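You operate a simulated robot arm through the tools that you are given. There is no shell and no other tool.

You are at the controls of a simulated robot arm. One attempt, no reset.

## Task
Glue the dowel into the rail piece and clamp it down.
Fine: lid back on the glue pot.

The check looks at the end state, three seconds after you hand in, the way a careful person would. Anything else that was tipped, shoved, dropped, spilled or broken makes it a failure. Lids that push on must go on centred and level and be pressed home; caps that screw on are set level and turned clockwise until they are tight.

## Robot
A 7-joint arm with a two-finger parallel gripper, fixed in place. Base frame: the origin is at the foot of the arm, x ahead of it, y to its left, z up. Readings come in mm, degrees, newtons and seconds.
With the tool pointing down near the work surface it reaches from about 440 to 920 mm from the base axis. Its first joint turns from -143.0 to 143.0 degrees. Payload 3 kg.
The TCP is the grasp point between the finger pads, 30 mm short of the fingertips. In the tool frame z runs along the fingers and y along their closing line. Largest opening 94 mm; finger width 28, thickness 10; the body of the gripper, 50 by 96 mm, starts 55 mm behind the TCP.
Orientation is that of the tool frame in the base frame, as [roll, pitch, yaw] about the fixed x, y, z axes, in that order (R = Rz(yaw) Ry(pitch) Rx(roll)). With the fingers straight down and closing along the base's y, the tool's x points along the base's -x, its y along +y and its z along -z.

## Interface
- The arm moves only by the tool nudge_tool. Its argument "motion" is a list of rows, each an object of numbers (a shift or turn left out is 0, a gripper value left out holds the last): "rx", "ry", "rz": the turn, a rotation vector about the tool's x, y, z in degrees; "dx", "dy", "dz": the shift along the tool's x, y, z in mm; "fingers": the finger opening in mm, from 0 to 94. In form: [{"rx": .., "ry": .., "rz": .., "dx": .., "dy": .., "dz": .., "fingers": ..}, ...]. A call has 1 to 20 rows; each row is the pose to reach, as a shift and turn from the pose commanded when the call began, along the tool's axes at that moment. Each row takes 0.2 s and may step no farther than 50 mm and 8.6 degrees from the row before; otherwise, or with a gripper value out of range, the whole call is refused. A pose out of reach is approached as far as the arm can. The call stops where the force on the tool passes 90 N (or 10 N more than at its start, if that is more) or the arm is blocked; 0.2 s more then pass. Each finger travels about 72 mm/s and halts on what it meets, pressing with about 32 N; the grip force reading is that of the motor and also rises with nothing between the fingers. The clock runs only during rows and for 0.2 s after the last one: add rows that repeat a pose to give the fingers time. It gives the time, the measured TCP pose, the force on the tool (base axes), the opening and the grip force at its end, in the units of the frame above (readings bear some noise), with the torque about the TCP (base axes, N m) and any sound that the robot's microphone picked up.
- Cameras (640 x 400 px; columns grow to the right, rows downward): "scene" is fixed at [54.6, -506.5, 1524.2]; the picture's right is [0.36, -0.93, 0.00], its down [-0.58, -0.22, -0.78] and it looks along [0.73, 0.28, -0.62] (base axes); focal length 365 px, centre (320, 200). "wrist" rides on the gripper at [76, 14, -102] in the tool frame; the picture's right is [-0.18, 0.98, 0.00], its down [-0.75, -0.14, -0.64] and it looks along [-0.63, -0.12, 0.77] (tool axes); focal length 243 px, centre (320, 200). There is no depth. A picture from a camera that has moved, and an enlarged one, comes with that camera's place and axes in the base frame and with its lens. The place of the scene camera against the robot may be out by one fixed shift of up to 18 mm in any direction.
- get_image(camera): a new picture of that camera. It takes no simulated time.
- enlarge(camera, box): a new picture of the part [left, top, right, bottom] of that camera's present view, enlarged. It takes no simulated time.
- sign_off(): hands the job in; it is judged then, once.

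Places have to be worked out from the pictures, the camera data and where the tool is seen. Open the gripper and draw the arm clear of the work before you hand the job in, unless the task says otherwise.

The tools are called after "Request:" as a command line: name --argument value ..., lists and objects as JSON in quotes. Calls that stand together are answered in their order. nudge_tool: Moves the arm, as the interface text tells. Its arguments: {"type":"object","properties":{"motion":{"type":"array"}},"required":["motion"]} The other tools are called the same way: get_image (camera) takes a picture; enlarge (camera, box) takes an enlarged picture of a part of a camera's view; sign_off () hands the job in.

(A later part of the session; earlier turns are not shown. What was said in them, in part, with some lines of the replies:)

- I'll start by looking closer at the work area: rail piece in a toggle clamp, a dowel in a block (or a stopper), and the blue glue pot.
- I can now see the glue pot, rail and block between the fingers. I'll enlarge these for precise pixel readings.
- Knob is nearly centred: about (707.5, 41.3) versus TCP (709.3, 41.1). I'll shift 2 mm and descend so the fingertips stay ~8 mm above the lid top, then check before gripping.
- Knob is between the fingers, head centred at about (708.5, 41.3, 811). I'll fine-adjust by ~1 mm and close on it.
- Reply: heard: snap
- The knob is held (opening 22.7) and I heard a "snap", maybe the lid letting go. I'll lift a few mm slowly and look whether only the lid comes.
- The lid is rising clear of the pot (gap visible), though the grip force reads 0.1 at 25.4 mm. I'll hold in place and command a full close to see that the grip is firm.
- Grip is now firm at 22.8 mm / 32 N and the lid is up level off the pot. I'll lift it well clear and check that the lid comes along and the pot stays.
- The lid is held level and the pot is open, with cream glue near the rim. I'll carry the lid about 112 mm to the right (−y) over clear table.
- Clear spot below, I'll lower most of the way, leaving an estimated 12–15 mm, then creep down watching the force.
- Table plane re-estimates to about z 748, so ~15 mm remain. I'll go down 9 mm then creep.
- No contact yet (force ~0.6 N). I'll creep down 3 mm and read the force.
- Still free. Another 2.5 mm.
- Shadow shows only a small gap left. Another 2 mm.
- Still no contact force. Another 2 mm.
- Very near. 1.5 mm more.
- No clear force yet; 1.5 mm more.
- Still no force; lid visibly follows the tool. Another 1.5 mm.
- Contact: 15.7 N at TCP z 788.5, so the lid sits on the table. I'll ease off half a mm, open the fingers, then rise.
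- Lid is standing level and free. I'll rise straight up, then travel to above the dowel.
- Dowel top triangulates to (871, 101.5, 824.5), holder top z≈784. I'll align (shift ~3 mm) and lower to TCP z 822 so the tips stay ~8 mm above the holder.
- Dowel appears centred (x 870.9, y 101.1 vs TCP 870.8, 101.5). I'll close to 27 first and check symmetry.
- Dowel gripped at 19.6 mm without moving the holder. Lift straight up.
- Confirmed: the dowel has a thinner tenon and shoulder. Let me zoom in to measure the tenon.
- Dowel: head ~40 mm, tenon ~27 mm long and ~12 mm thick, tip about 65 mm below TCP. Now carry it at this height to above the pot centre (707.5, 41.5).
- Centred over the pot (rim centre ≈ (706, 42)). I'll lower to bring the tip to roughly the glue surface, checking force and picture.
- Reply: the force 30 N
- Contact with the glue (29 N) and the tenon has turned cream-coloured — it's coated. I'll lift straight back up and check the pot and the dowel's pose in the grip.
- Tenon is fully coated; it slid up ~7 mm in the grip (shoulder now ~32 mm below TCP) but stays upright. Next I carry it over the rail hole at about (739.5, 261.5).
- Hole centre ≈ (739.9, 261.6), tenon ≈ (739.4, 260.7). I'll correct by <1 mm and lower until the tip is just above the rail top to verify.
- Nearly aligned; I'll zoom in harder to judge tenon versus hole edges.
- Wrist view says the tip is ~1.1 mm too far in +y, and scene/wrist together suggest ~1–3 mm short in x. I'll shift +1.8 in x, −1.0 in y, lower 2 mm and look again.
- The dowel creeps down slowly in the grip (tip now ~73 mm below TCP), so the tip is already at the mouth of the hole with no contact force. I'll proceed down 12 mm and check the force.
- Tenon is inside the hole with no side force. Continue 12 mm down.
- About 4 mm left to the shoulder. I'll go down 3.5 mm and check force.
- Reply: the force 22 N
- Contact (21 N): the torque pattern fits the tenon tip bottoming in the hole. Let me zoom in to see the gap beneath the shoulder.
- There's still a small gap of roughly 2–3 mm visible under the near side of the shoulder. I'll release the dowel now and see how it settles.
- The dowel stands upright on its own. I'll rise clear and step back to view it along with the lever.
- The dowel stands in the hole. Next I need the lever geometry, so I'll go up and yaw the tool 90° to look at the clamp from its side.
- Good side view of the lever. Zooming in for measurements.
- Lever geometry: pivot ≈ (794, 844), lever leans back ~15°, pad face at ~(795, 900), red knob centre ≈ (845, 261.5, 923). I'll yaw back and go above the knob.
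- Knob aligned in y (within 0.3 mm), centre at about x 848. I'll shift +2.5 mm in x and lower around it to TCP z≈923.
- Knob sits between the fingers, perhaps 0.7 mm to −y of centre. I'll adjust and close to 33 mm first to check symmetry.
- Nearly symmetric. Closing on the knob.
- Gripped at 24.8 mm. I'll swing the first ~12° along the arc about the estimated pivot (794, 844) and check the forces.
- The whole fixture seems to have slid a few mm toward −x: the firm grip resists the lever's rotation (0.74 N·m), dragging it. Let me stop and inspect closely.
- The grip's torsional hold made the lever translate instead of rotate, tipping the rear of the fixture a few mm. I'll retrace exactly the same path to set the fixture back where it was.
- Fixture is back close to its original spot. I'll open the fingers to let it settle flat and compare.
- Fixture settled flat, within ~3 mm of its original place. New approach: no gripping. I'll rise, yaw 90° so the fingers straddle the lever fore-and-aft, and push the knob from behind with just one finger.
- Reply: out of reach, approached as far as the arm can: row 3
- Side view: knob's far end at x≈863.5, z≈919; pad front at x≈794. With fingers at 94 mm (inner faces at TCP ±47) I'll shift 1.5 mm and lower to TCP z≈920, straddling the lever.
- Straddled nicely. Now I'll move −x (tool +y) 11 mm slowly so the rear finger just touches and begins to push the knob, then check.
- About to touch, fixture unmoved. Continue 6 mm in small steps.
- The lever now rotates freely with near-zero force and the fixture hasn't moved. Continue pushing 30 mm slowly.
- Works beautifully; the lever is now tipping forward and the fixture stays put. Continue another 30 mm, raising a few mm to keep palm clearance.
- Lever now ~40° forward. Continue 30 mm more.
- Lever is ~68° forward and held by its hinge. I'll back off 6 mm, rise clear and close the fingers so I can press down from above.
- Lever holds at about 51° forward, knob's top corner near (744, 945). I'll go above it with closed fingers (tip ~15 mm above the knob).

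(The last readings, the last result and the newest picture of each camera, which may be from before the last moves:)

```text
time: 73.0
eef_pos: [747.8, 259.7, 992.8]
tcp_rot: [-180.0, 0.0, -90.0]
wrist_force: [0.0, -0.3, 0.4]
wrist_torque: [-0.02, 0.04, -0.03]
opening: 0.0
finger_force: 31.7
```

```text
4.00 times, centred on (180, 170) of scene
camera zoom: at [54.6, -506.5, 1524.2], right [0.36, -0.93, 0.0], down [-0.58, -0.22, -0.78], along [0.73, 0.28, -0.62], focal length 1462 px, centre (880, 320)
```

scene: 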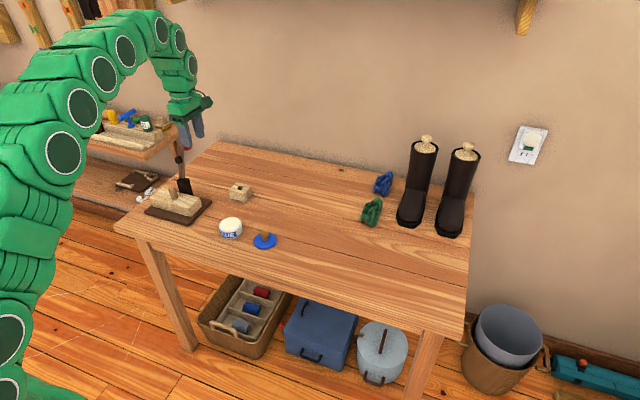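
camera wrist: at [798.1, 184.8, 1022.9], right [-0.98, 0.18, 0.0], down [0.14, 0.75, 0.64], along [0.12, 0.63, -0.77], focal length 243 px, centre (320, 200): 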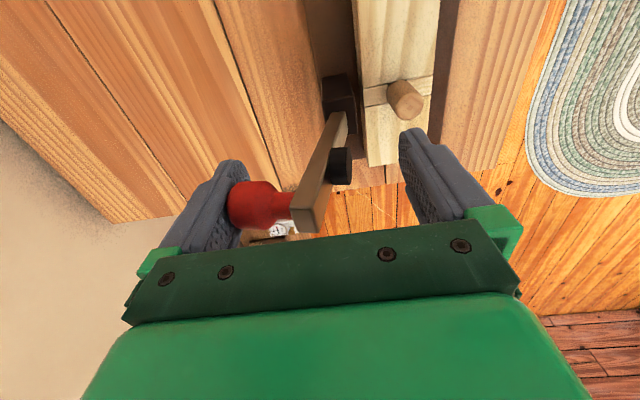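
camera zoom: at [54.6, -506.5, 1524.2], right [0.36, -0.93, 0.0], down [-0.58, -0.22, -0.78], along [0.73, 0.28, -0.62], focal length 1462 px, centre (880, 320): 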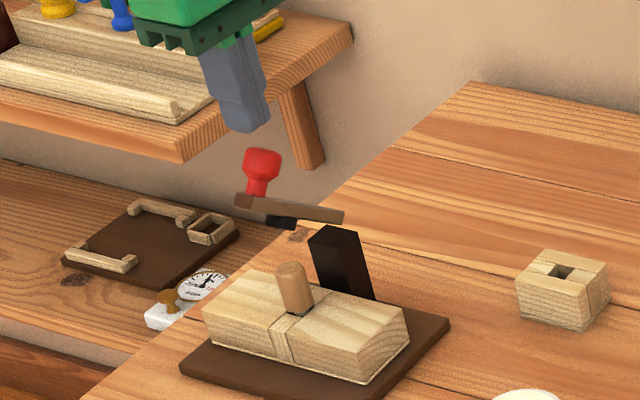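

Positioned above the knob. I'll press down while following the knob's arc forward, in small steps to about 72°.

Request:
nudge_tool --motion '[{"dy": 0, "dz": 10, "fingers": 0}, {"dy": 2.8, "dz": 18, "fingers": 0}, {"dy": 6, "dz": 22, "fingers": 0}, {"dy": 10, "dz": 26, "fingers": 0}, {"dy": 14, "dz": 29.5, "fingers": 0}, {"dy": 18, "dz": 33, "fingers": 0}, {"dy": 22, "dz": 36.5, "fingers": 0}, {"dy": 25, "dz": 39, "fingers": 0}, {"dy": 28, "dz": 42, "fingers": 0}]'

Request:
enlarge --camera "wrist" --box '[200, 60, 440, 240]'

Request:
enlarge --camera "scene" --box '[140, 130, 220, 220]'

```text
time: 75.0
eef_pos: [720.2, 260.6, 948.7]
tcp_rot: [180.0, -0.1, -90.0]
wrist_force: [-0.1, -0.1, 0.6]
wrist_torque: [0.01, 0.02, 0.01]
opening: 0.3
finger_force: 32.0
```

```text
2.22 times, centred on (320, 150) of wrist
camera zoom: at [705.6, 185.1, 1050.3], right [-0.98, 0.18, 0.0], down [0.14, 0.75, 0.64], along [0.12, 0.63, -0.77], focal length 539 px, centre (320, 311)
```

zoom: 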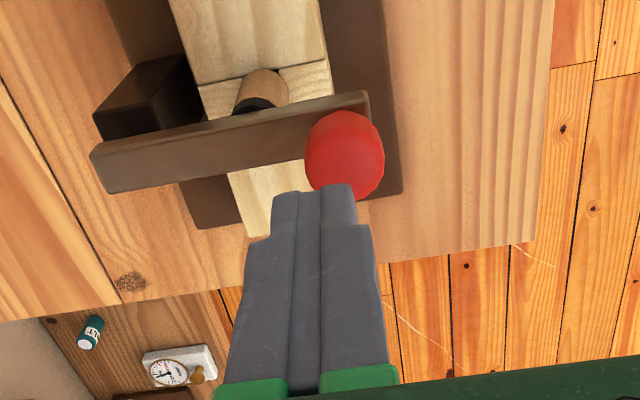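

```text
4.44 times, centred on (180, 175) of scene
camera zoom: at [54.6, -506.5, 1524.2], right [0.36, -0.93, 0.0], down [-0.58, -0.22, -0.78], along [0.73, 0.28, -0.62], focal length 1624 px, centre (942, 311)
```

zoom: 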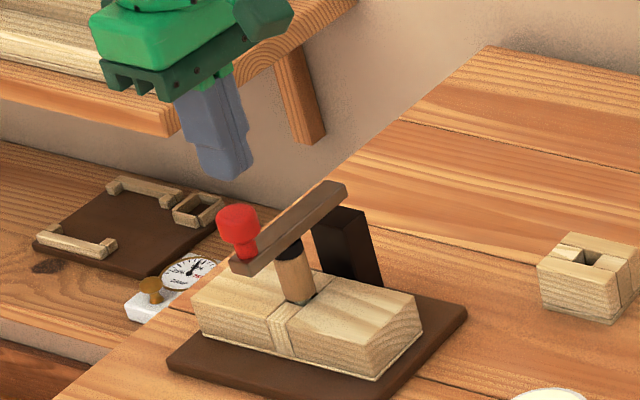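

The lever has swung down and its pad now rests on top of the dowel. I'll move over the knob (x≈700) and press down on it to clamp, watching the force.

Request:
nudge_tool --motion '[{"dy": 10, "dz": 0, "fingers": 0}, {"dy": 19.5, "dz": 5, "fingers": 0}, {"dy": 19.5, "dz": 15, "fingers": 0}, {"dy": 19.5, "dz": 22, "fingers": 0}, {"dy": 19.5, "dz": 22, "fingers": 0}]'

Request:
enlarge --camera "wrist" --box '[200, 60, 440, 240]'

Request:
enlarge --camera "scene" --box '[140, 140, 220, 220]'

```text
time: 76.2
eef_pos: [700.1, 259.4, 927.3]
tcp_rot: [179.9, -0.1, -90.0]
wrist_force: [-0.1, -0.2, -0.7]
wrist_torque: [0.0, 0.0, -0.01]
opening: 0.0
finger_force: 31.9
```

```text
2.22 times, centred on (320, 150) of wrist
camera zoom: at [686.4, 184.4, 1028.5], right [-0.98, 0.18, 0.0], down [0.14, 0.75, 0.64], along [0.12, 0.63, -0.77], focal length 539 px, centre (320, 311)
```

zoom: 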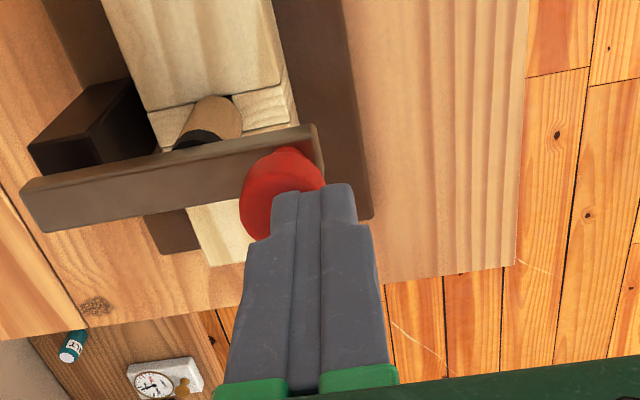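

```text
5.00 times, centred on (180, 180) of scene
camera zoom: at [54.6, -506.5, 1524.2], right [0.36, -0.93, 0.0], down [-0.58, -0.22, -0.78], along [0.73, 0.28, -0.62], focal length 1827 px, centre (1020, 300)
```

zoom: 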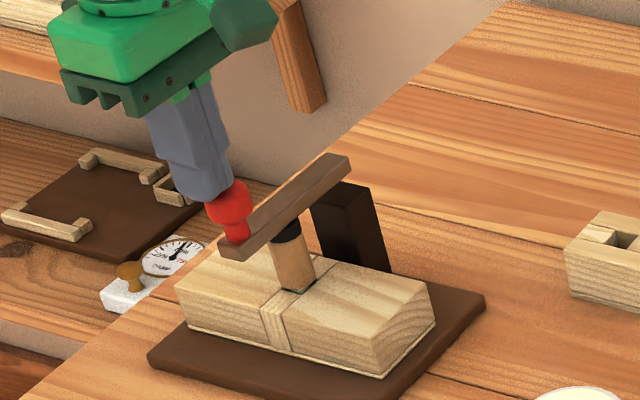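

The knob centre is actually at x≈711, so my tip is ~11 mm off. I'll lift 8 mm, shift over and come down to press.

Request:
nudge_tool --motion '[{"dz": -8, "fingers": 0}, {"dy": -6, "dz": -8, "fingers": 0}, {"dy": -11, "dz": -8, "fingers": 0}, {"dy": -11, "dz": 0, "fingers": 0}, {"dy": -11, "dz": 3, "fingers": 0}, {"dy": -11, "dz": 3, "fingers": 0}]'

Request:
enlarge --camera "wrist" --box '[200, 60, 440, 240]'

Request:
enlarge --camera "scene" --box '[150, 150, 220, 220]'

```text
time: 77.6
eef_pos: [712.2, 261.0, 923.6]
tcp_rot: [-180.0, -0.1, -89.9]
wrist_force: [-3.8, -2.0, 12.9]
wrist_torque: [-0.08, 0.11, -0.05]
opening: 0.0
finger_force: 32.1
```

```text
2.22 times, centred on (320, 150) of wrist
camera zoom: at [697.2, 184.9, 1025.9], right [-0.98, 0.18, 0.0], down [0.14, 0.75, 0.64], along [0.12, 0.63, -0.77], focal length 539 px, centre (320, 311)
```

zoom: 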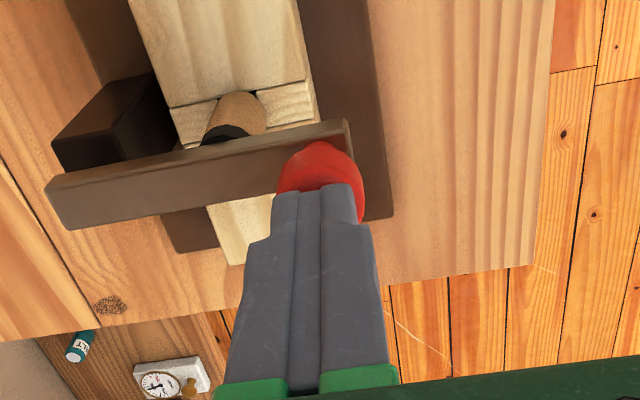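

```text
5.71 times, centred on (185, 185) of scene
camera zoom: at [54.6, -506.5, 1524.2], right [0.36, -0.93, 0.0], down [-0.58, -0.22, -0.78], along [0.73, 0.28, -0.62], focal length 2088 px, centre (1091, 286)
```

zoom: 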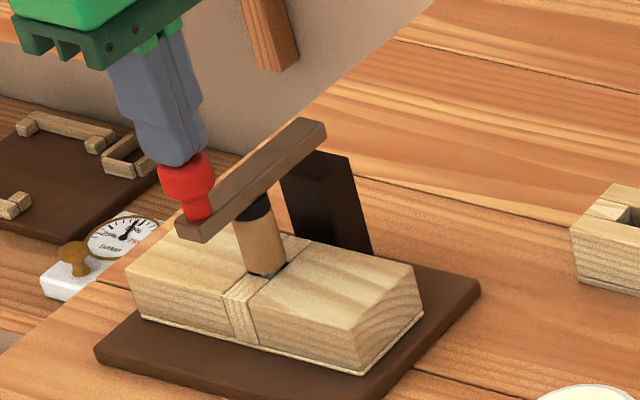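

Tip is centred on the knob with 13 N contact. Now press down another 3 mm and listen/measure.

Request:
nudge_tool --motion '[{"dz": 1.5, "fingers": 0}, {"dz": 3, "fingers": 0}, {"dz": 3, "fingers": 0}]'

Request:
enlarge --camera "scene" --box '[150, 150, 220, 220]'

```text
time: 78.4
eef_pos: [710.5, 258.6, 923.3]
tcp_rot: [-179.8, 0.0, -90.0]
wrist_force: [-26.1, -15.6, 73.7]
wrist_torque: [-0.57, 0.8, -0.01]
opening: 0.2
finger_force: 31.8
```

```text
5.71 times, centred on (185, 185) of scene
camera zoom: at [54.6, -506.5, 1524.2], right [0.36, -0.93, 0.0], down [-0.58, -0.22, -0.78], along [0.73, 0.28, -0.62], focal length 2088 px, centre (1091, 286)
```

zoom: 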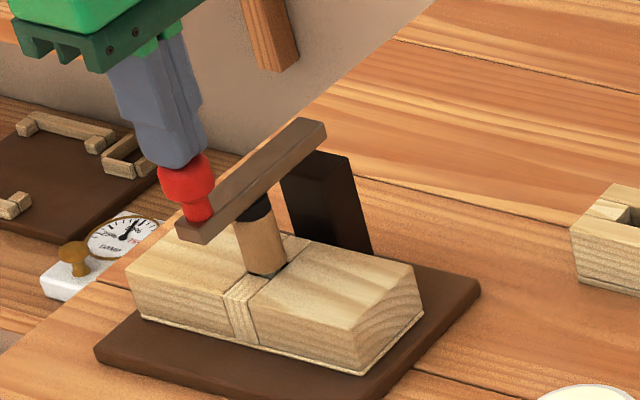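

Force climbed to 74 N with no further travel — hard stop against the dowel. I'll ease off and inspect the shoulder/rail seam and lever angle closely.

Request:
nudge_tool --motion '[{"dz": -3, "fingers": 0}, {"dz": -6, "fingers": 0}, {"dz": -20, "fingers": 0}, {"dz": -45, "fingers": 0}, {"dz": -45, "fingers": 0}]'

Request:
enlarge --camera "scene" --box '[165, 165, 205, 205]'

Request:
enlarge --camera "scene" --box '[174, 180, 194, 200]'

Request:
enlarge --camera "wrist" --box '[200, 20, 440, 220]'

```text
time: 79.6
eef_pos: [711.9, 258.8, 966.6]
tcp_rot: [179.9, 0.1, -90.0]
wrist_force: [-1.1, -0.1, -0.4]
wrist_torque: [-0.03, -0.02, 0.01]
opening: 0.3
finger_force: 32.3
```

```text
10.00 times, centred on (185, 185) of scene
camera zoom: at [54.6, -506.5, 1524.2], right [0.36, -0.93, 0.0], down [-0.58, -0.22, -0.78], along [0.73, 0.28, -0.62], focal length 3654 px, centre (1670, 350)
```

zoom: 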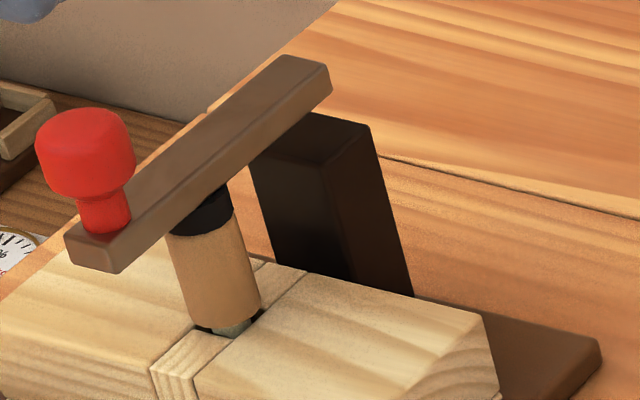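

```text
16.00 times, centred on (184, 190) of scene
camera zoom: at [54.6, -506.5, 1524.2], right [0.36, -0.93, 0.0], down [-0.58, -0.22, -0.78], along [0.73, 0.28, -0.62], focal length 5846 px, centre (2496, 360)
```

zoom: 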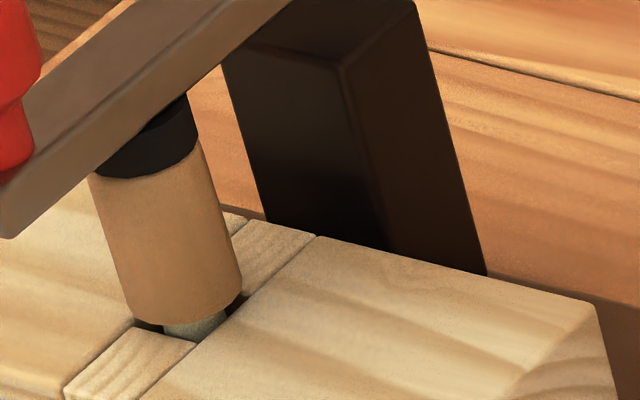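

```text
2.00 times, centred on (320, 120) of wrist
camera zoom: at [697.1, 184.9, 1067.4], right [-0.98, 0.18, 0.0], down [0.14, 0.75, 0.64], along [0.12, 0.63, -0.77], focal length 485 px, centre (320, 360)
```

zoom: 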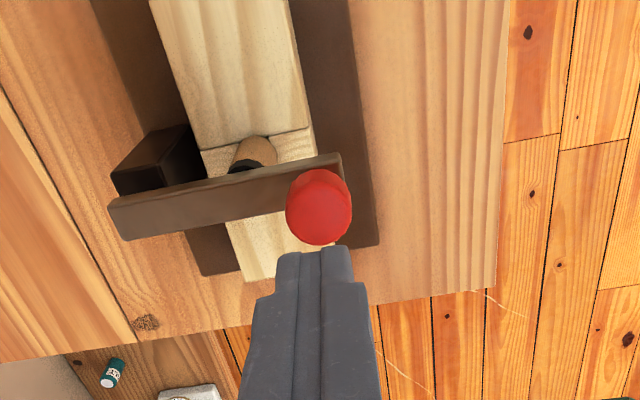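

Lever is now horizontal (my slope calculation gives ~0°) with its pad flat on the dowel top – the clamp is closed. Next, the lid: rise, yaw back, and travel to above the lid at about (708, −73).

Request:
nudge_tool --motion '[{"dz": -35, "fingers": 0}, {"dx": 15, "dz": -45, "rz": 8, "fingers": 0}, {"dx": 45, "dz": -45, "rz": 16, "fingers": 20}, {"dx": 80, "dz": -45, "rz": 24, "fingers": 40}, {"dx": 115, "dz": -45, "rz": 32, "fingers": 60}, {"dx": 150, "dz": -45, "rz": 40, "fingers": 60}, {"dx": 185, "dz": -45, "rz": 48, "fingers": 60}, {"dx": 220, "dz": -40, "rz": 56, "fingers": 60}, {"dx": 255, "dz": -20, "rz": 64, "fingers": 60}, {"dx": 285, "dz": 0, "rz": 72, "fingers": 60}, {"dx": 312, "dy": 3, "dz": 20, "rz": 80, "fingers": 60}, {"dx": 328, "dy": 3, "dz": 45, "rz": 88, "fingers": 60}, {"dx": 334, "dy": 3, "dz": 65, "rz": 90, "fingers": 60}, {"dx": 334, "dy": 3, "dz": 65, "rz": 90, "fingers": 60}]'

Request:
enlarge --camera "wrist" --box '[240, 70, 400, 230]'

Request:
get_image --camera "scene"

Request:
enlarge --camera "scene" --box '[140, 130, 220, 220]'

```text
time: 82.6
eef_pos: [708.3, -72.9, 900.9]
tcp_rot: [179.9, 0.0, 179.9]
wrist_force: [-0.2, 0.9, -0.1]
wrist_torque: [0.02, 0.02, 0.02]
opening: 60.0
finger_force: 0.1
```

```text
2.50 times, centred on (320, 150) of wrist
camera zoom: at [631.9, -58.1, 1002.6], right [0.19, 0.98, 0.0], down [0.75, -0.14, 0.64], along [0.63, -0.12, -0.77], focal length 606 px, centre (320, 325)
```

zoom: 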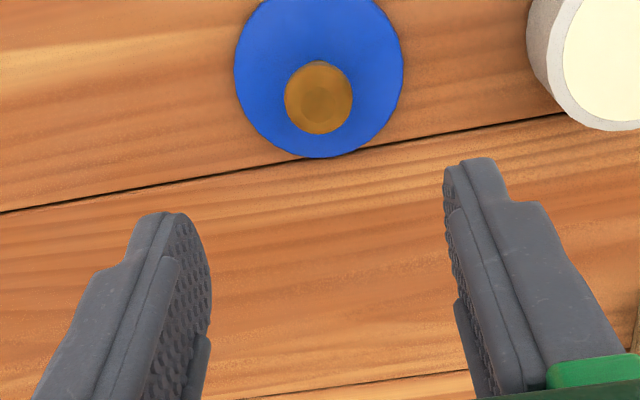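

```text
taken
```

scene: 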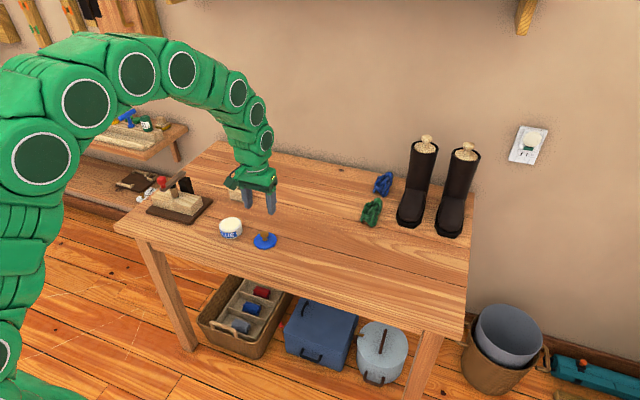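

```text
4.44 times, centred on (180, 175) of scene
camera zoom: at [54.6, -506.5, 1524.2], right [0.36, -0.93, 0.0], down [-0.58, -0.22, -0.78], along [0.73, 0.28, -0.62], focal length 1624 px, centre (942, 311)
```

zoom: 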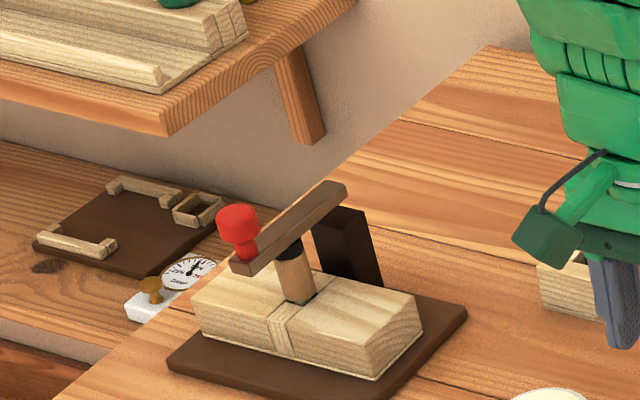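

Clamp stays closed. Lid knob is at about (708, −72.6), directly below. Descend to the earlier grasp height (TCP 788.5).

Request:
nudge_tool --motion '[{"dy": -0.5, "dz": 35, "fingers": 60}, {"dy": -0.5, "dz": 70, "fingers": 60}, {"dy": -0.5, "dz": 95, "fingers": 60}, {"dy": -0.5, "dz": 112, "fingers": 60}, {"dy": -0.5, "dz": 112, "fingers": 60}]'

Request:
enlarge --camera "wrist" --box '[220, 50, 420, 230]'

```text
time: 83.8
eef_pos: [709.0, -74.5, 789.0]
tcp_rot: [179.9, 0.0, 180.0]
wrist_force: [0.4, 0.5, 0.4]
wrist_torque: [0.02, -0.02, 0.02]
opening: 60.1
finger_force: 0.0
```

```text
2.22 times, centred on (320, 140) of wrist
camera zoom: at [633.0, -59.0, 890.3], right [0.18, 0.98, 0.0], down [0.75, -0.14, 0.64], along [0.63, -0.12, -0.77], focal length 539 px, centre (320, 333)
```

zoom: 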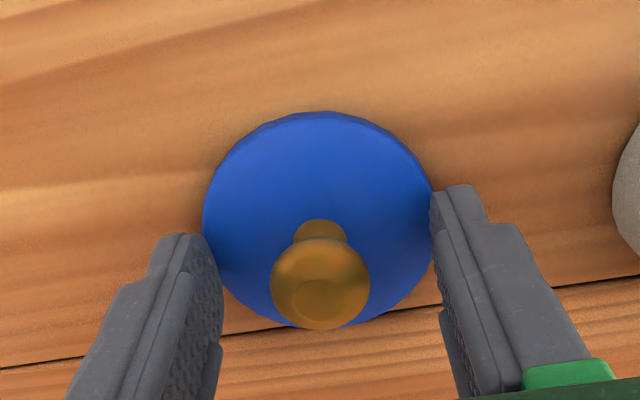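

Same view as when I released it. Shift 1 mm and grip the knob.

Request:
nudge_tool --motion '[{"dx": 1, "dy": -0.2, "fingers": 40}, {"dx": 1, "dy": -0.2, "fingers": 30}, {"dx": 1, "dy": -0.2, "fingers": 20}, {"dx": 1, "dy": -0.2, "fingers": 0}, {"dx": 1, "dy": -0.2, "fingers": 0}]'

Request:
enlarge --camera "wrist" --box '[220, 50, 420, 230]'

```text
time: 85.0
eef_pos: [707.7, -75.3, 789.8]
tcp_rot: [180.0, 0.0, -180.0]
wrist_force: [1.1, 0.8, 1.1]
wrist_torque: [0.0, -0.02, 0.01]
opening: 23.3
finger_force: 32.1
```

```text
2.22 times, centred on (320, 140) of wrist
camera zoom: at [631.8, -59.2, 890.5], right [0.18, 0.98, 0.0], down [0.75, -0.14, 0.64], along [0.63, -0.12, -0.77], focal length 539 px, centre (320, 333)
```

zoom: 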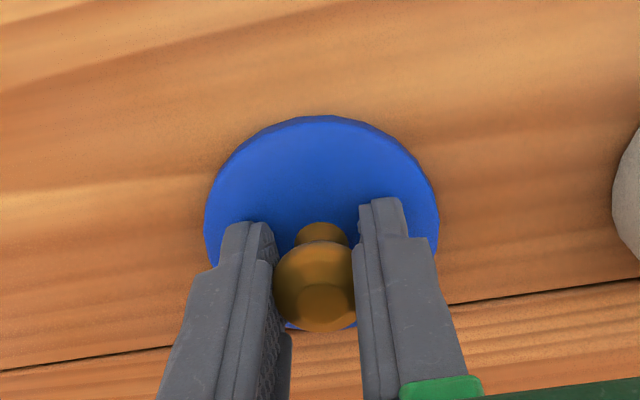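

Gripped again at 23.3 mm. Lift straight up 95 mm.

Request:
nudge_tool --motion '[{"dz": -4, "fingers": 0}, {"dz": -12, "fingers": 0}, {"dz": -28, "fingers": 0}, {"dz": -50, "fingers": 0}, {"dz": -75, "fingers": 0}, {"dz": -95, "fingers": 0}, {"dz": -95, "fingers": 0}]'

Request:
get_image --camera "wrist"

Request:
enlarge --camera "scene" --box '[200, 170, 320, 250]'

```text
time: 86.6
eef_pos: [708.4, -74.6, 883.1]
tcp_rot: [-179.9, 0.0, -180.0]
wrist_force: [0.0, 0.2, -0.3]
wrist_torque: [0.0, 0.02, -0.01]
opening: 23.0
finger_force: 31.9
```

```text
taken
camera wrist: at [632.0, -59.5, 985.5], right [0.18, 0.98, 0.0], down [0.75, -0.14, 0.64], along [0.63, -0.12, -0.77], focal length 243 px, centre (320, 200)
```

wrist: 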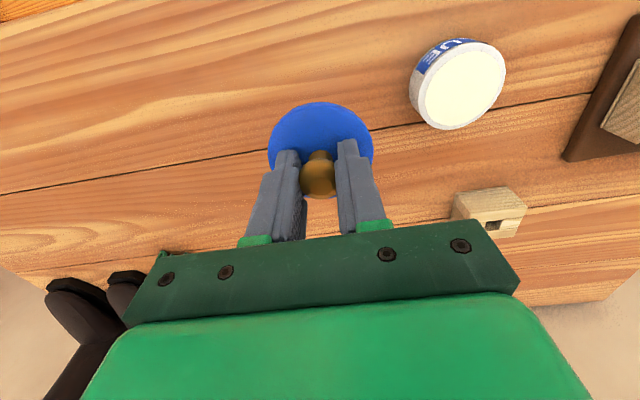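

```text
5.00 times, centred on (260, 210) of scene
camera zoom: at [54.6, -506.5, 1524.2], right [0.36, -0.93, 0.0], down [-0.58, -0.22, -0.78], along [0.73, 0.28, -0.62], focal length 1827 px, centre (620, 150)
```

zoom: 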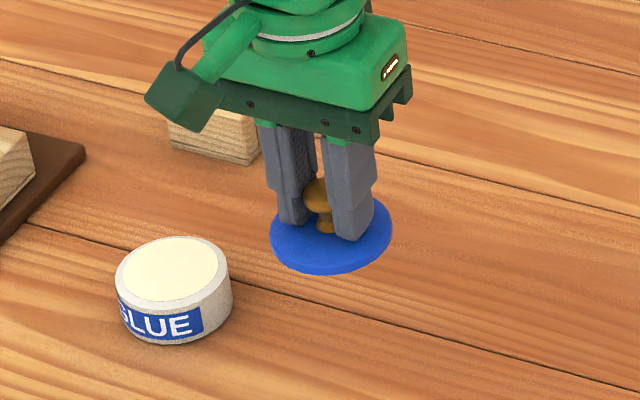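

The pot is at exactly the same pixels as before, so unmoved. Carry the lid back over it: target TCP (708.2, 41.4).

Request:
nudge_tool --motion '[{"dy": 20, "fingers": 0}, {"dy": 50, "fingers": 0}, {"dy": 80, "fingers": 0}, {"dy": 105, "fingers": 0}, {"dy": 114.9, "dx": -0.2, "fingers": 0}, {"dy": 114.9, "dx": -0.2, "fingers": 0}, {"dy": 114.9, "dx": -0.2, "fingers": 0}]'

Request:
enlarge --camera "wrist" --box '[240, 50, 400, 210]'

Request:
enlarge --camera "scene" --box '[200, 160, 270, 245]'

```text
time: 88.2
eef_pos: [708.1, 39.6, 883.4]
tcp_rot: [180.0, 0.0, 179.9]
wrist_force: [-0.3, -0.3, -0.1]
wrist_torque: [0.01, 0.01, 0.0]
opening: 22.8
finger_force: 31.2
```

```text
2.50 times, centred on (320, 130) of wrist
camera zoom: at [631.7, 55.8, 985.1], right [0.18, 0.98, 0.0], down [0.75, -0.14, 0.64], along [0.63, -0.12, -0.77], focal length 606 px, centre (320, 375)
```

zoom: 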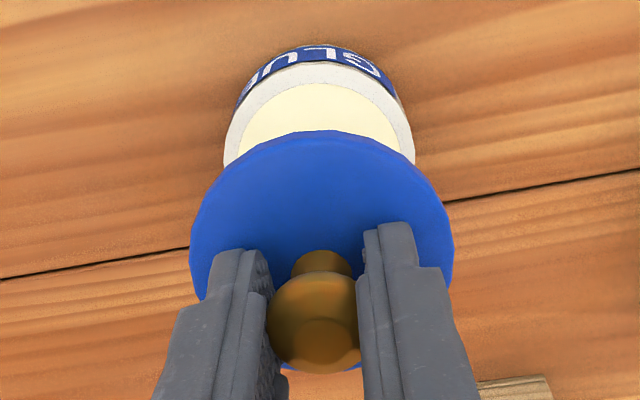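

```text
4.71 times, centred on (235, 202) of scene
camera zoom: at [54.6, -506.5, 1524.2], right [0.36, -0.93, 0.0], down [-0.58, -0.22, -0.78], along [0.73, 0.28, -0.62], focal length 1720 px, centre (720, 188)
```

zoom: 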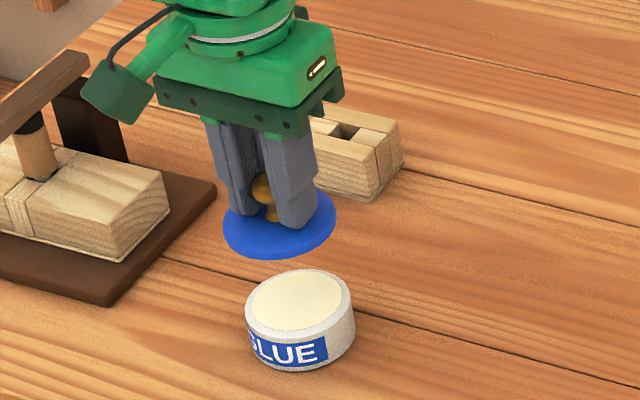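

Lid is over the pot in the same relation as when I lifted it off. I'll lower to just above seating height (TCP ≈ 827).

Request:
nudge_tool --motion '[{"dz": 15, "fingers": 0}, {"dz": 32, "fingers": 0}, {"dz": 46, "fingers": 0}, {"dz": 54, "fingers": 0}, {"dz": 54, "fingers": 0}]'

Request:
enlarge --camera "wrist" --box '[240, 70, 400, 250]'

Request:
enlarge --camera "scene" --box '[210, 195, 250, 245]'

```text
time: 89.4
eef_pos: [708.1, 39.9, 830.0]
tcp_rot: [180.0, 0.0, 180.0]
wrist_force: [0.8, 0.1, 0.2]
wrist_torque: [-0.02, 0.0, 0.02]
opening: 23.1
finger_force: 32.4
```

```text
2.22 times, centred on (320, 160) of wrist
camera zoom: at [631.9, 55.7, 931.1], right [0.18, 0.98, 0.0], down [0.75, -0.14, 0.64], along [0.63, -0.12, -0.77], focal length 539 px, centre (320, 289)
```

zoom: 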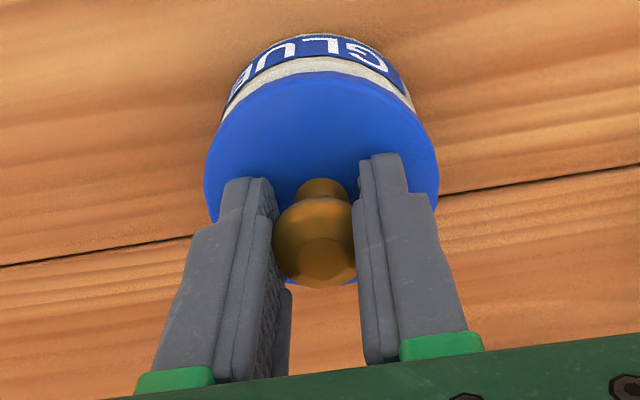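

```text
8.00 times, centred on (230, 220) of scene
camera zoom: at [54.6, -506.5, 1524.2], right [0.36, -0.93, 0.0], down [-0.58, -0.22, -0.78], along [0.73, 0.28, -0.62], focal length 2923 px, centre (1040, 40)
```

zoom: 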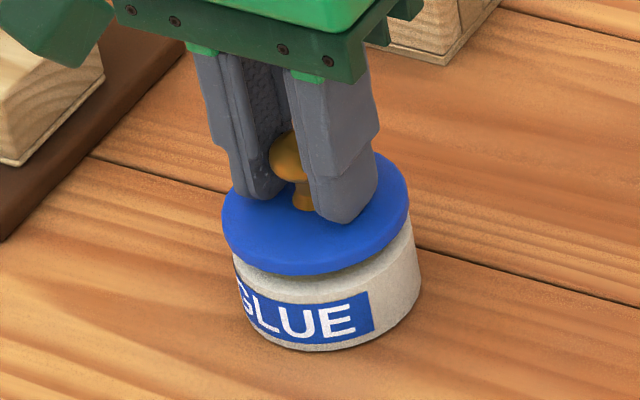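

This is pixel-identical to the lift-off view at the same height, so it's centred. Lower 8 mm to seat and check force.

Request:
nudge_tool --motion '[{"dz": 2.5, "fingers": 0}, {"dz": 5, "fingers": 0}, {"dz": 7, "fingers": 0}, {"dz": 8, "fingers": 0}, {"dz": 8, "fingers": 0}]'

Request:
enlarge --camera "scene" --box '[210, 195, 250, 245]'

Request:
enlarge --camera "wrist" --box '[240, 70, 400, 250]'

```text
time: 90.6
eef_pos: [708.2, 40.3, 823.0]
tcp_rot: [180.0, 0.1, 179.9]
wrist_force: [0.2, -0.5, -0.5]
wrist_torque: [0.0, -0.03, 0.03]
opening: 23.0
finger_force: 31.8
```

```text
8.00 times, centred on (230, 220) of scene
camera zoom: at [54.6, -506.5, 1524.2], right [0.36, -0.93, 0.0], down [-0.58, -0.22, -0.78], along [0.73, 0.28, -0.62], focal length 2923 px, centre (1040, 40)
```

zoom: 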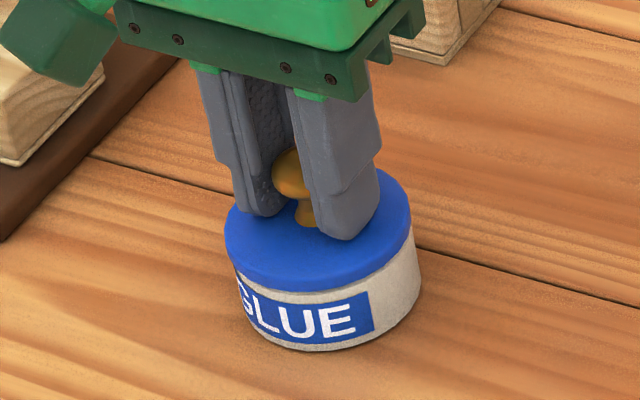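

```text
2.22 times, centred on (320, 160) of wrist
camera zoom: at [631.4, 55.7, 923.5], right [0.18, 0.98, 0.0], down [0.75, -0.14, 0.64], along [0.63, -0.12, -0.77], focal length 539 px, centre (320, 289)
```

zoom: 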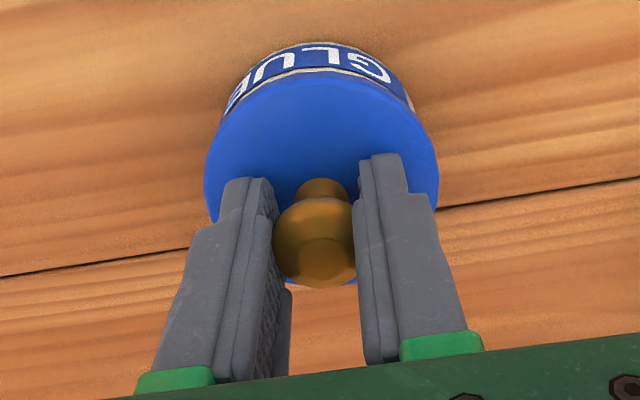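

Nearly seated, no force yet. Press down 2.5 mm more while still holding it level.

Request:
nudge_tool --motion '[{"dz": 1, "fingers": 0}, {"dz": 2, "fingers": 0}, {"dz": 2.5, "fingers": 0}, {"dz": 2.5, "fingers": 0}]'

Request:
enlarge --camera "scene" --box '[210, 195, 250, 245]'

```text
time: 91.6
eef_pos: [707.8, 40.0, 820.7]
tcp_rot: [180.0, 0.1, -180.0]
wrist_force: [-7.2, -6.4, 43.3]
wrist_torque: [-0.12, -0.02, -0.02]
opening: 23.4
finger_force: 31.6
heard: snap
```

```text
8.00 times, centred on (230, 220) of scene
camera zoom: at [54.6, -506.5, 1524.2], right [0.36, -0.93, 0.0], down [-0.58, -0.22, -0.78], along [0.73, 0.28, -0.62], focal length 2923 px, centre (1040, 40)
```

zoom: 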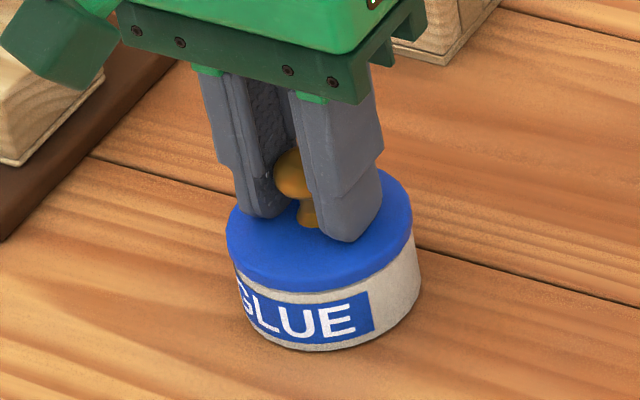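

"Snap" and 43 N: the lid is pressed home. I'll simply open the fingers without lifting first.

Request:
nudge_tool --motion '[{"fingers": 24}, {"fingers": 30}, {"fingers": 45}, {"fingers": 60}, {"fingers": 60}]'

Request:
enlarge --camera "scene" --box '[210, 195, 250, 245]'

Request:
enlarge --camera "wrist" --box '[240, 70, 400, 250]'

```text
time: 92.8
eef_pos: [707.0, 40.0, 821.1]
tcp_rot: [180.0, 0.0, -180.0]
wrist_force: [2.5, 9.3, 48.2]
wrist_torque: [0.13, -0.02, -0.01]
opening: 42.1
finger_force: 0.1
```

```text
8.00 times, centred on (230, 220) of scene
camera zoom: at [54.6, -506.5, 1524.2], right [0.36, -0.93, 0.0], down [-0.58, -0.22, -0.78], along [0.73, 0.28, -0.62], focal length 2923 px, centre (1040, 40)
```

zoom: 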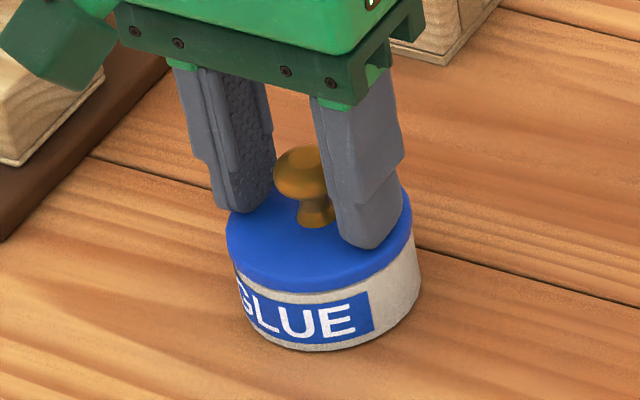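

```text
2.22 times, centred on (320, 160) of wrist
camera zoom: at [631.7, 56.2, 921.5], right [0.18, 0.98, 0.0], down [0.75, -0.14, 0.64], along [0.63, -0.12, -0.77], focal length 539 px, centre (320, 289)
```

zoom: 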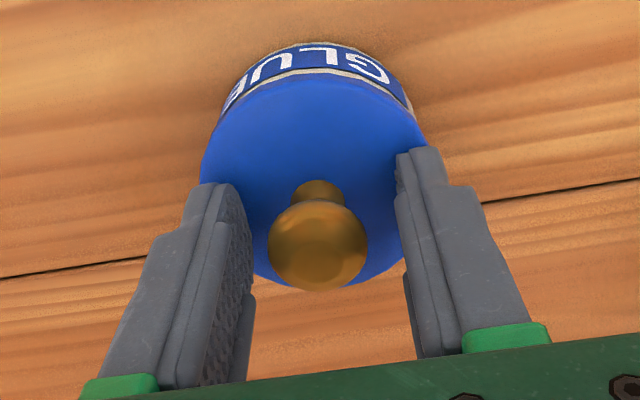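

The fingertips are now pressing on the lid's top (48 N) and stalled at 42 mm – they're clear of the knob, so I'll just rise to unload.

Request:
nudge_tool --motion '[{"dz": -1.5, "fingers": 42}, {"dz": -3, "fingers": 42}, {"dz": -6, "fingers": 42}, {"dz": -6, "fingers": 60}, {"dz": -6, "fingers": 60}]'

Request:
enlarge --camera "scene" --box '[210, 195, 250, 245]'

Request:
enlarge --camera "wrist" --box '[240, 70, 400, 250]'

```text
time: 94.0
eef_pos: [708.2, 40.6, 825.8]
tcp_rot: [180.0, 0.0, -180.0]
wrist_force: [-0.9, 0.0, 0.3]
wrist_torque: [-0.03, 0.02, 0.01]
opening: 59.7
finger_force: 0.1
```

```text
8.00 times, centred on (230, 220) of scene
camera zoom: at [54.6, -506.5, 1524.2], right [0.36, -0.93, 0.0], down [-0.58, -0.22, -0.78], along [0.73, 0.28, -0.62], focal length 2923 px, centre (1040, 40)
```

zoom: 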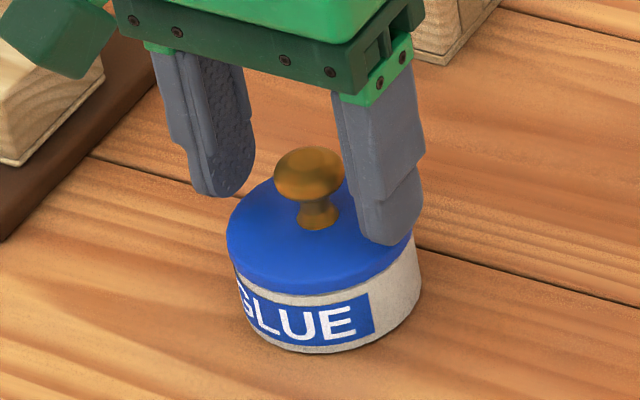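

```text
2.22 times, centred on (320, 160) of wrist
camera zoom: at [631.6, 55.5, 926.8], right [0.18, 0.98, 0.0], down [0.75, -0.14, 0.64], along [0.63, -0.12, -0.77], focal length 539 px, centre (320, 289)
```

zoom: 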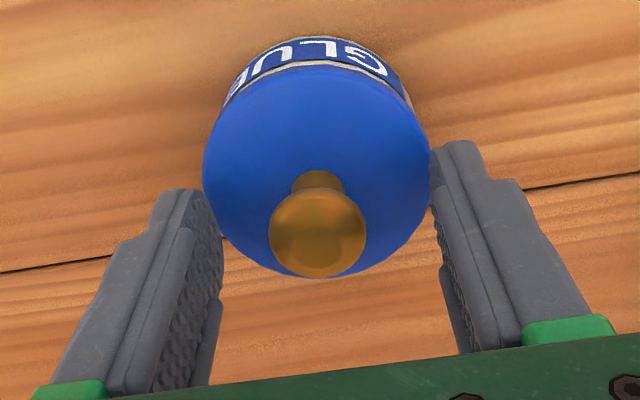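

Fingers free and the lid looks level. I'll rise straight up and back away to inspect the whole scene.

Request:
nudge_tool --motion '[{"dz": -25, "fingers": 60}, {"dz": -60, "fingers": 60}, {"dz": -100, "fingers": 60}, {"dx": 20, "dz": -140, "fingers": 60}, {"dx": 50, "dz": -170, "fingers": 60}, {"dx": 90, "dz": -190, "fingers": 60}, {"dx": 120, "dz": -200, "fingers": 60}, {"dx": 120, "dz": -200, "fingers": 60}]'

Request:
enlarge --camera "scene" --box '[215, 165, 265, 245]'

Request:
get_image --camera "scene"

Request:
get_image --camera "wrist"

Request:
enlarge --camera "scene" --box '[140, 150, 220, 220]'

```text
time: 95.8
eef_pos: [588.1, 41.2, 1025.0]
tcp_rot: [-180.0, 0.0, 179.9]
wrist_force: [0.3, -0.1, 0.1]
wrist_torque: [0.01, -0.02, 0.01]
opening: 60.0
finger_force: 0.0
```

```text
5.00 times, centred on (240, 205) of scene
camera zoom: at [54.6, -506.5, 1524.2], right [0.36, -0.93, 0.0], down [-0.58, -0.22, -0.78], along [0.73, 0.28, -0.62], focal length 1827 px, centre (720, 175)
```

zoom: 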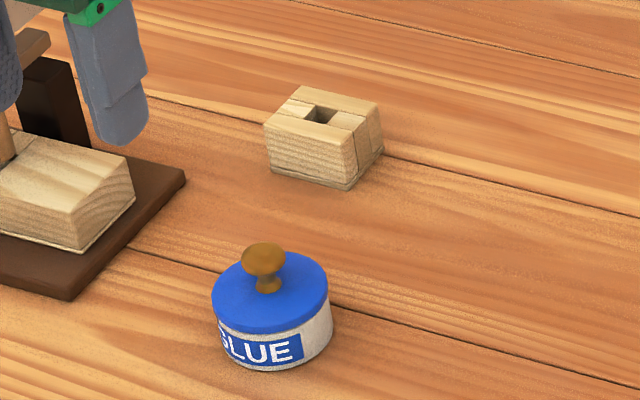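

```text
taken
```

scene: 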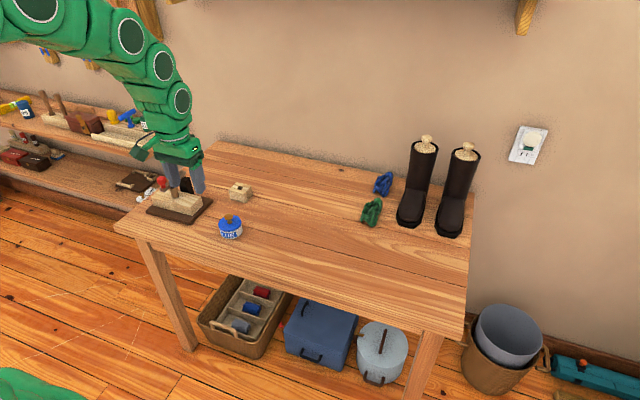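

```text
taken
camera wrist: at [511.9, 55.3, 1127.1], right [0.18, 0.98, 0.0], down [0.75, -0.14, 0.64], along [0.63, -0.12, -0.77], focal length 243 px, centre (320, 200)
```

wrist: 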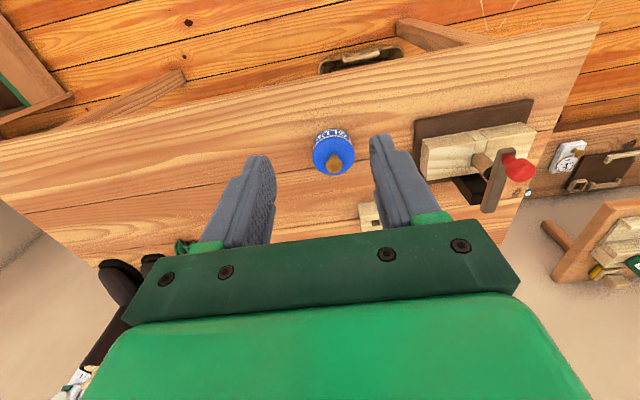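

```text
5.71 times, centred on (180, 185) of scene
camera zoom: at [54.6, -506.5, 1524.2], right [0.36, -0.93, 0.0], down [-0.58, -0.22, -0.78], along [0.73, 0.28, -0.62], focal length 2088 px, centre (1120, 286)
```

zoom: 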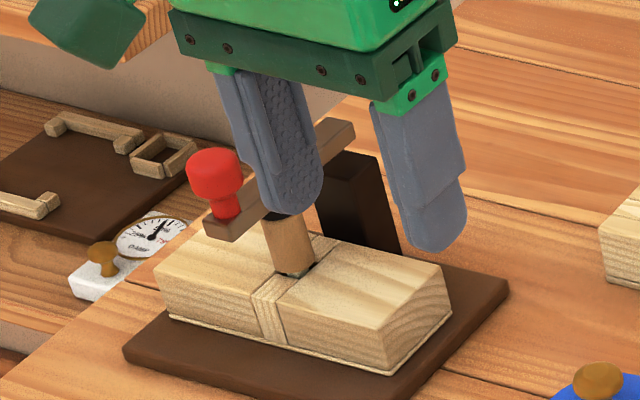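

The pot with its lid matches the opening picture. Let me check the clamp closely and measure how far the fixture sits from its original place.

Request:
enlarge --camera "wrist" --box '[400, 80, 560, 220]'

Request:
nudge_tool --motion '[{"dy": 30, "fingers": 60}, {"dy": 70, "fingers": 60}, {"dy": 110, "fingers": 60}, {"dy": 150, "dx": -15, "fingers": 60}, {"dy": 190, "dx": -30, "fingers": 60}, {"dy": 220, "dx": -50, "dz": 10, "fingers": 80}, {"dy": 221, "dx": -62, "dz": 25, "fingers": 94}, {"dy": 221, "dx": -62, "dz": 25, "fingers": 94}]'

Request:
enlarge --camera "wrist" --box '[220, 70, 420, 250]'

Request:
get_image --camera "scene"

```text
2.86 times, centred on (480, 150) of wrist
camera zoom: at [511.9, 55.3, 1127.1], right [0.18, 0.98, 0.0], down [0.75, -0.14, 0.64], along [0.63, -0.12, -0.77], focal length 693 px, centre (-137, 343)
```

zoom: 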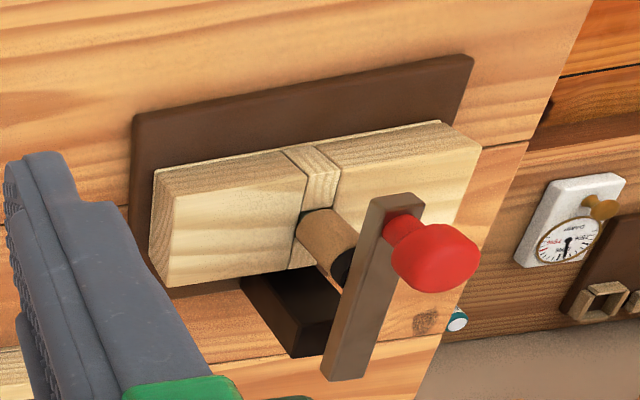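

```text
time: 97.6
eef_pos: [649.9, 261.6, 1000.6]
tcp_rot: [-179.9, 0.0, 179.9]
wrist_force: [-0.7, 0.6, -0.2]
wrist_torque: [0.01, -0.02, -0.01]
opening: 93.9
finger_force: 0.1
```

```text
2.22 times, centred on (320, 160) of wrist
camera zoom: at [574.2, 276.1, 1101.8], right [0.18, 0.98, 0.0], down [0.75, -0.14, 0.64], along [0.63, -0.12, -0.77], focal length 539 px, centre (320, 289)
```

zoom: 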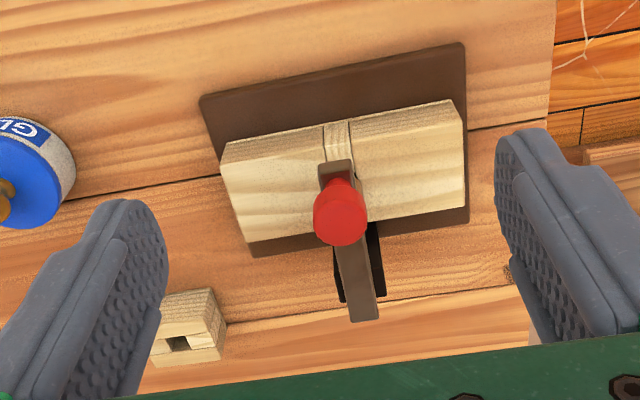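

```text
taken
```

scene: 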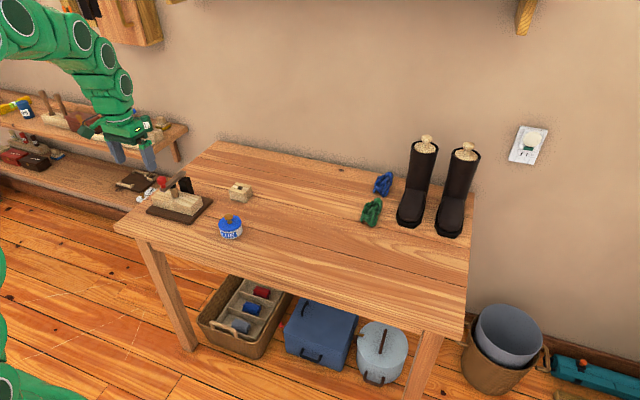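

Fixture is displaced only ~5 mm and the lever is down over the dowel. I want a low-angle look at the shoulder/rail seam, so I'll back off and pitch the tool 30° to look more horizontally.

Request:
nudge_tool --motion '[{"dx": 25, "fingers": 94}, {"dx": 55, "ry": -5, "dz": 10, "fingers": 94}, {"dx": 70, "ry": -10, "dz": 35, "fingers": 94}, {"dx": 75, "ry": -15, "dz": 65, "fingers": 94}, {"dx": 75, "ry": -20, "dz": 95, "fingers": 94}, {"dx": 75, "ry": -25, "dz": 125, "fingers": 94}, {"dx": 75, "ry": -30, "dz": 145, "fingers": 94}, {"dx": 75, "ry": -30, "dz": 145, "fingers": 94}]'

Request:
get_image --camera "wrist"

Request:
enlarge --camera "wrist" --box '[270, 150, 390, 240]'

```text
time: 99.4
eef_pos: [575.4, 261.7, 854.4]
tcp_rot: [179.9, 30.2, -179.9]
wrist_force: [0.2, -0.1, -0.1]
wrist_torque: [-0.02, -0.03, 0.0]
opening: 94.0
finger_force: 0.2
```

```text
taken
camera wrist: at [457.8, 276.7, 904.1], right [0.16, 0.98, 0.09], down [0.33, -0.14, 0.93], along [0.93, -0.12, -0.35], focal length 243 px, centre (320, 200)
```

wrist: 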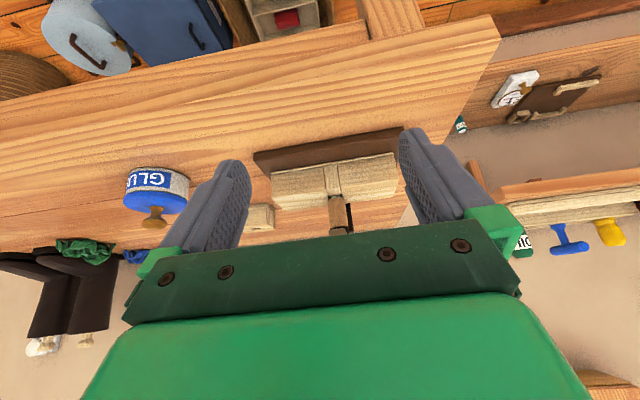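

```text
4.44 times, centred on (330, 195) of wrist
camera zoom: at [457.8, 276.7, 904.1], right [0.16, 0.98, 0.09], down [0.33, -0.14, 0.93], along [0.93, -0.12, -0.35], focal length 1078 px, centre (276, 222)
```

zoom: 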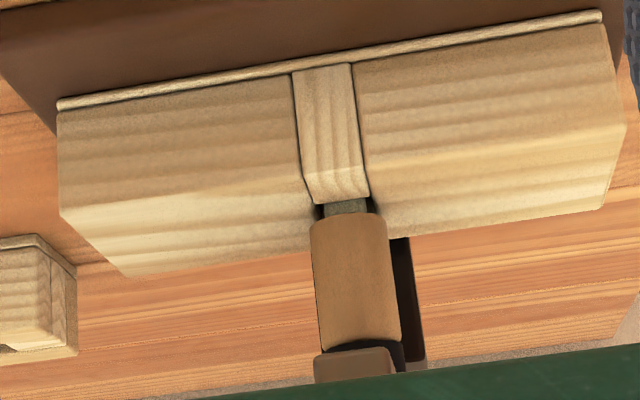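

From this angle the dowel stands square in the hole with its tenon resting on the hole's floor (same small stand-off it had in the holder), the pad pressing on its head and the lever level. Everything is in place, so I'll draw the arm up and back to its clear start pose.

Request:
nudge_tool --motion '[{"dx": -12, "dy": -2, "dz": -30, "ry": 4, "fingers": 94}, {"dx": -27, "dy": -4, "dz": -65, "ry": 10, "fingers": 94}, {"dx": -43, "dy": -6, "dz": -100, "ry": 16, "fingers": 94}, {"dx": -60, "dy": -8, "dz": -137, "ry": 22, "fingers": 94}, {"dx": -76, "dy": -10, "dz": -172, "ry": 28, "fingers": 94}, {"dx": -92, "dy": -11, "dz": -207, "ry": 30, "fingers": 94}, {"dx": -92, "dy": -11, "dz": -207, "ry": 30, "fingers": 94}, {"dx": -92, "dy": -11, "dz": -207, "ry": 30, "fingers": 94}]'

Request:
get_image --camera "scene"

Request:
enlarge --camera "scene" --box '[130, 130, 270, 250]'

Request:
enlarge --camera "scene" --box '[340, 120, 500, 250]'

```text
time: 101.2
eef_pos: [550.3, 249.7, 1081.4]
tcp_rot: [-180.0, 0.0, -180.0]
wrist_force: [0.6, -0.6, 0.2]
wrist_torque: [0.0, 0.01, 0.01]
opening: 94.0
finger_force: 0.0
```

```text
taken
```

scene: 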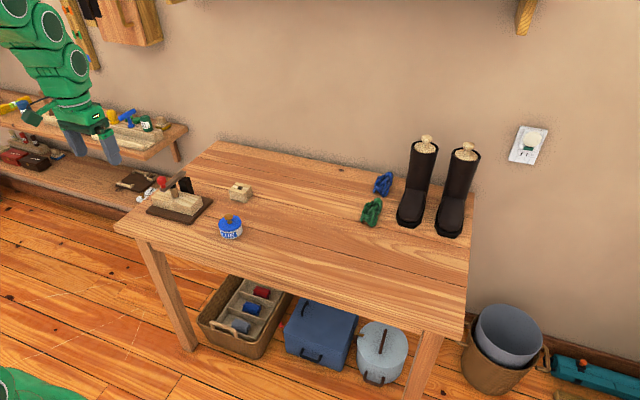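

```text
3.33 times, centred on (200, 190) of scene
camera zoom: at [54.6, -506.5, 1524.2], right [0.36, -0.93, 0.0], down [-0.58, -0.22, -0.78], along [0.73, 0.28, -0.62], focal length 1218 px, centre (720, 233)
```

zoom: 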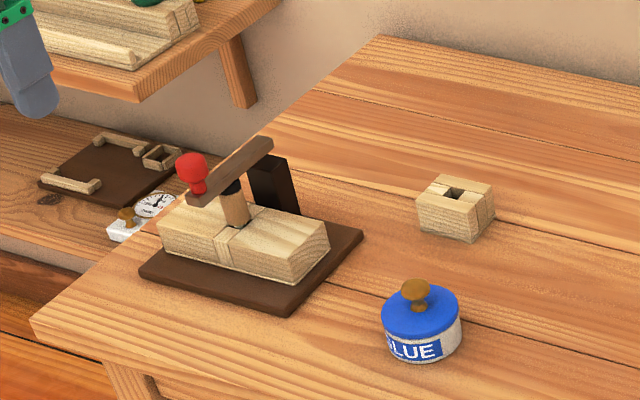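

```text
3.08 times, centred on (420, 185) of scene
camera zoom: at [54.6, -506.5, 1524.2], right [0.36, -0.93, 0.0], down [-0.58, -0.22, -0.78], along [0.73, 0.28, -0.62], focal length 1124 px, centre (12, 246)
```

zoom: 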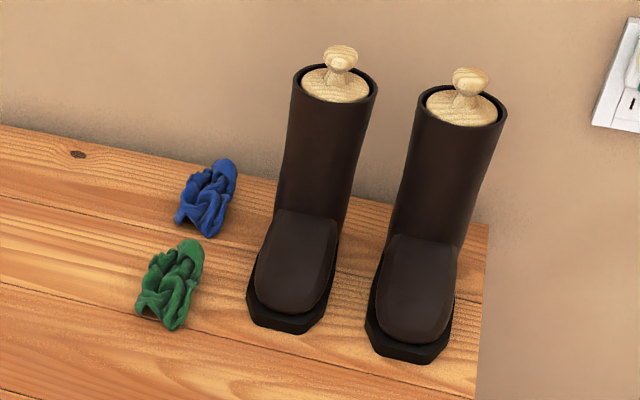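

In the last pictures the dowel is in the rail with glue on it and the clamp lever is down on it. The lid is back on the pot, which hasn't moved. The holder, boots and cloths look untouched, and the gripper is open and clear. Handing in.

Request:
sign_off

```text
The job is handed in.
```

I glued the dowel, set it in the rail piece and clamped it. The lid is back on the glue pot, and I've handed the job in.

- **Dowel:** the thin end was fully coated with glue and stands upright in the rail hole. The shoulder sits about 4 mm above the rail. I think the thin end is resting on the bottom of the hole, because it would not go lower when I pressed the clamp. It looked the same way in its holder at the start.
- **Clamp:** the lever is level with its pad flat on the dowel head. I pressed it to a firm stop at about 74 N. I heard no click, so I can't say whether the clamp has a lock.
- **Glue pot:** the lid went on centred and level, and snapped home. The pot is where it started.
- **Clamp base moved:** my first try at swinging the lever, gripping it by the red knob, slid the clamp base and tipped up its rear edge by a few millimetres. I set it back down and then pushed the lever without gripping it. The base now lies flat, but about 5 mm further from the arm than it began and turned by about 1 degree.

The dowel holder, boots and cloths look unmoved in the last pictures. The gripper is open and the arm is back near its starting position.
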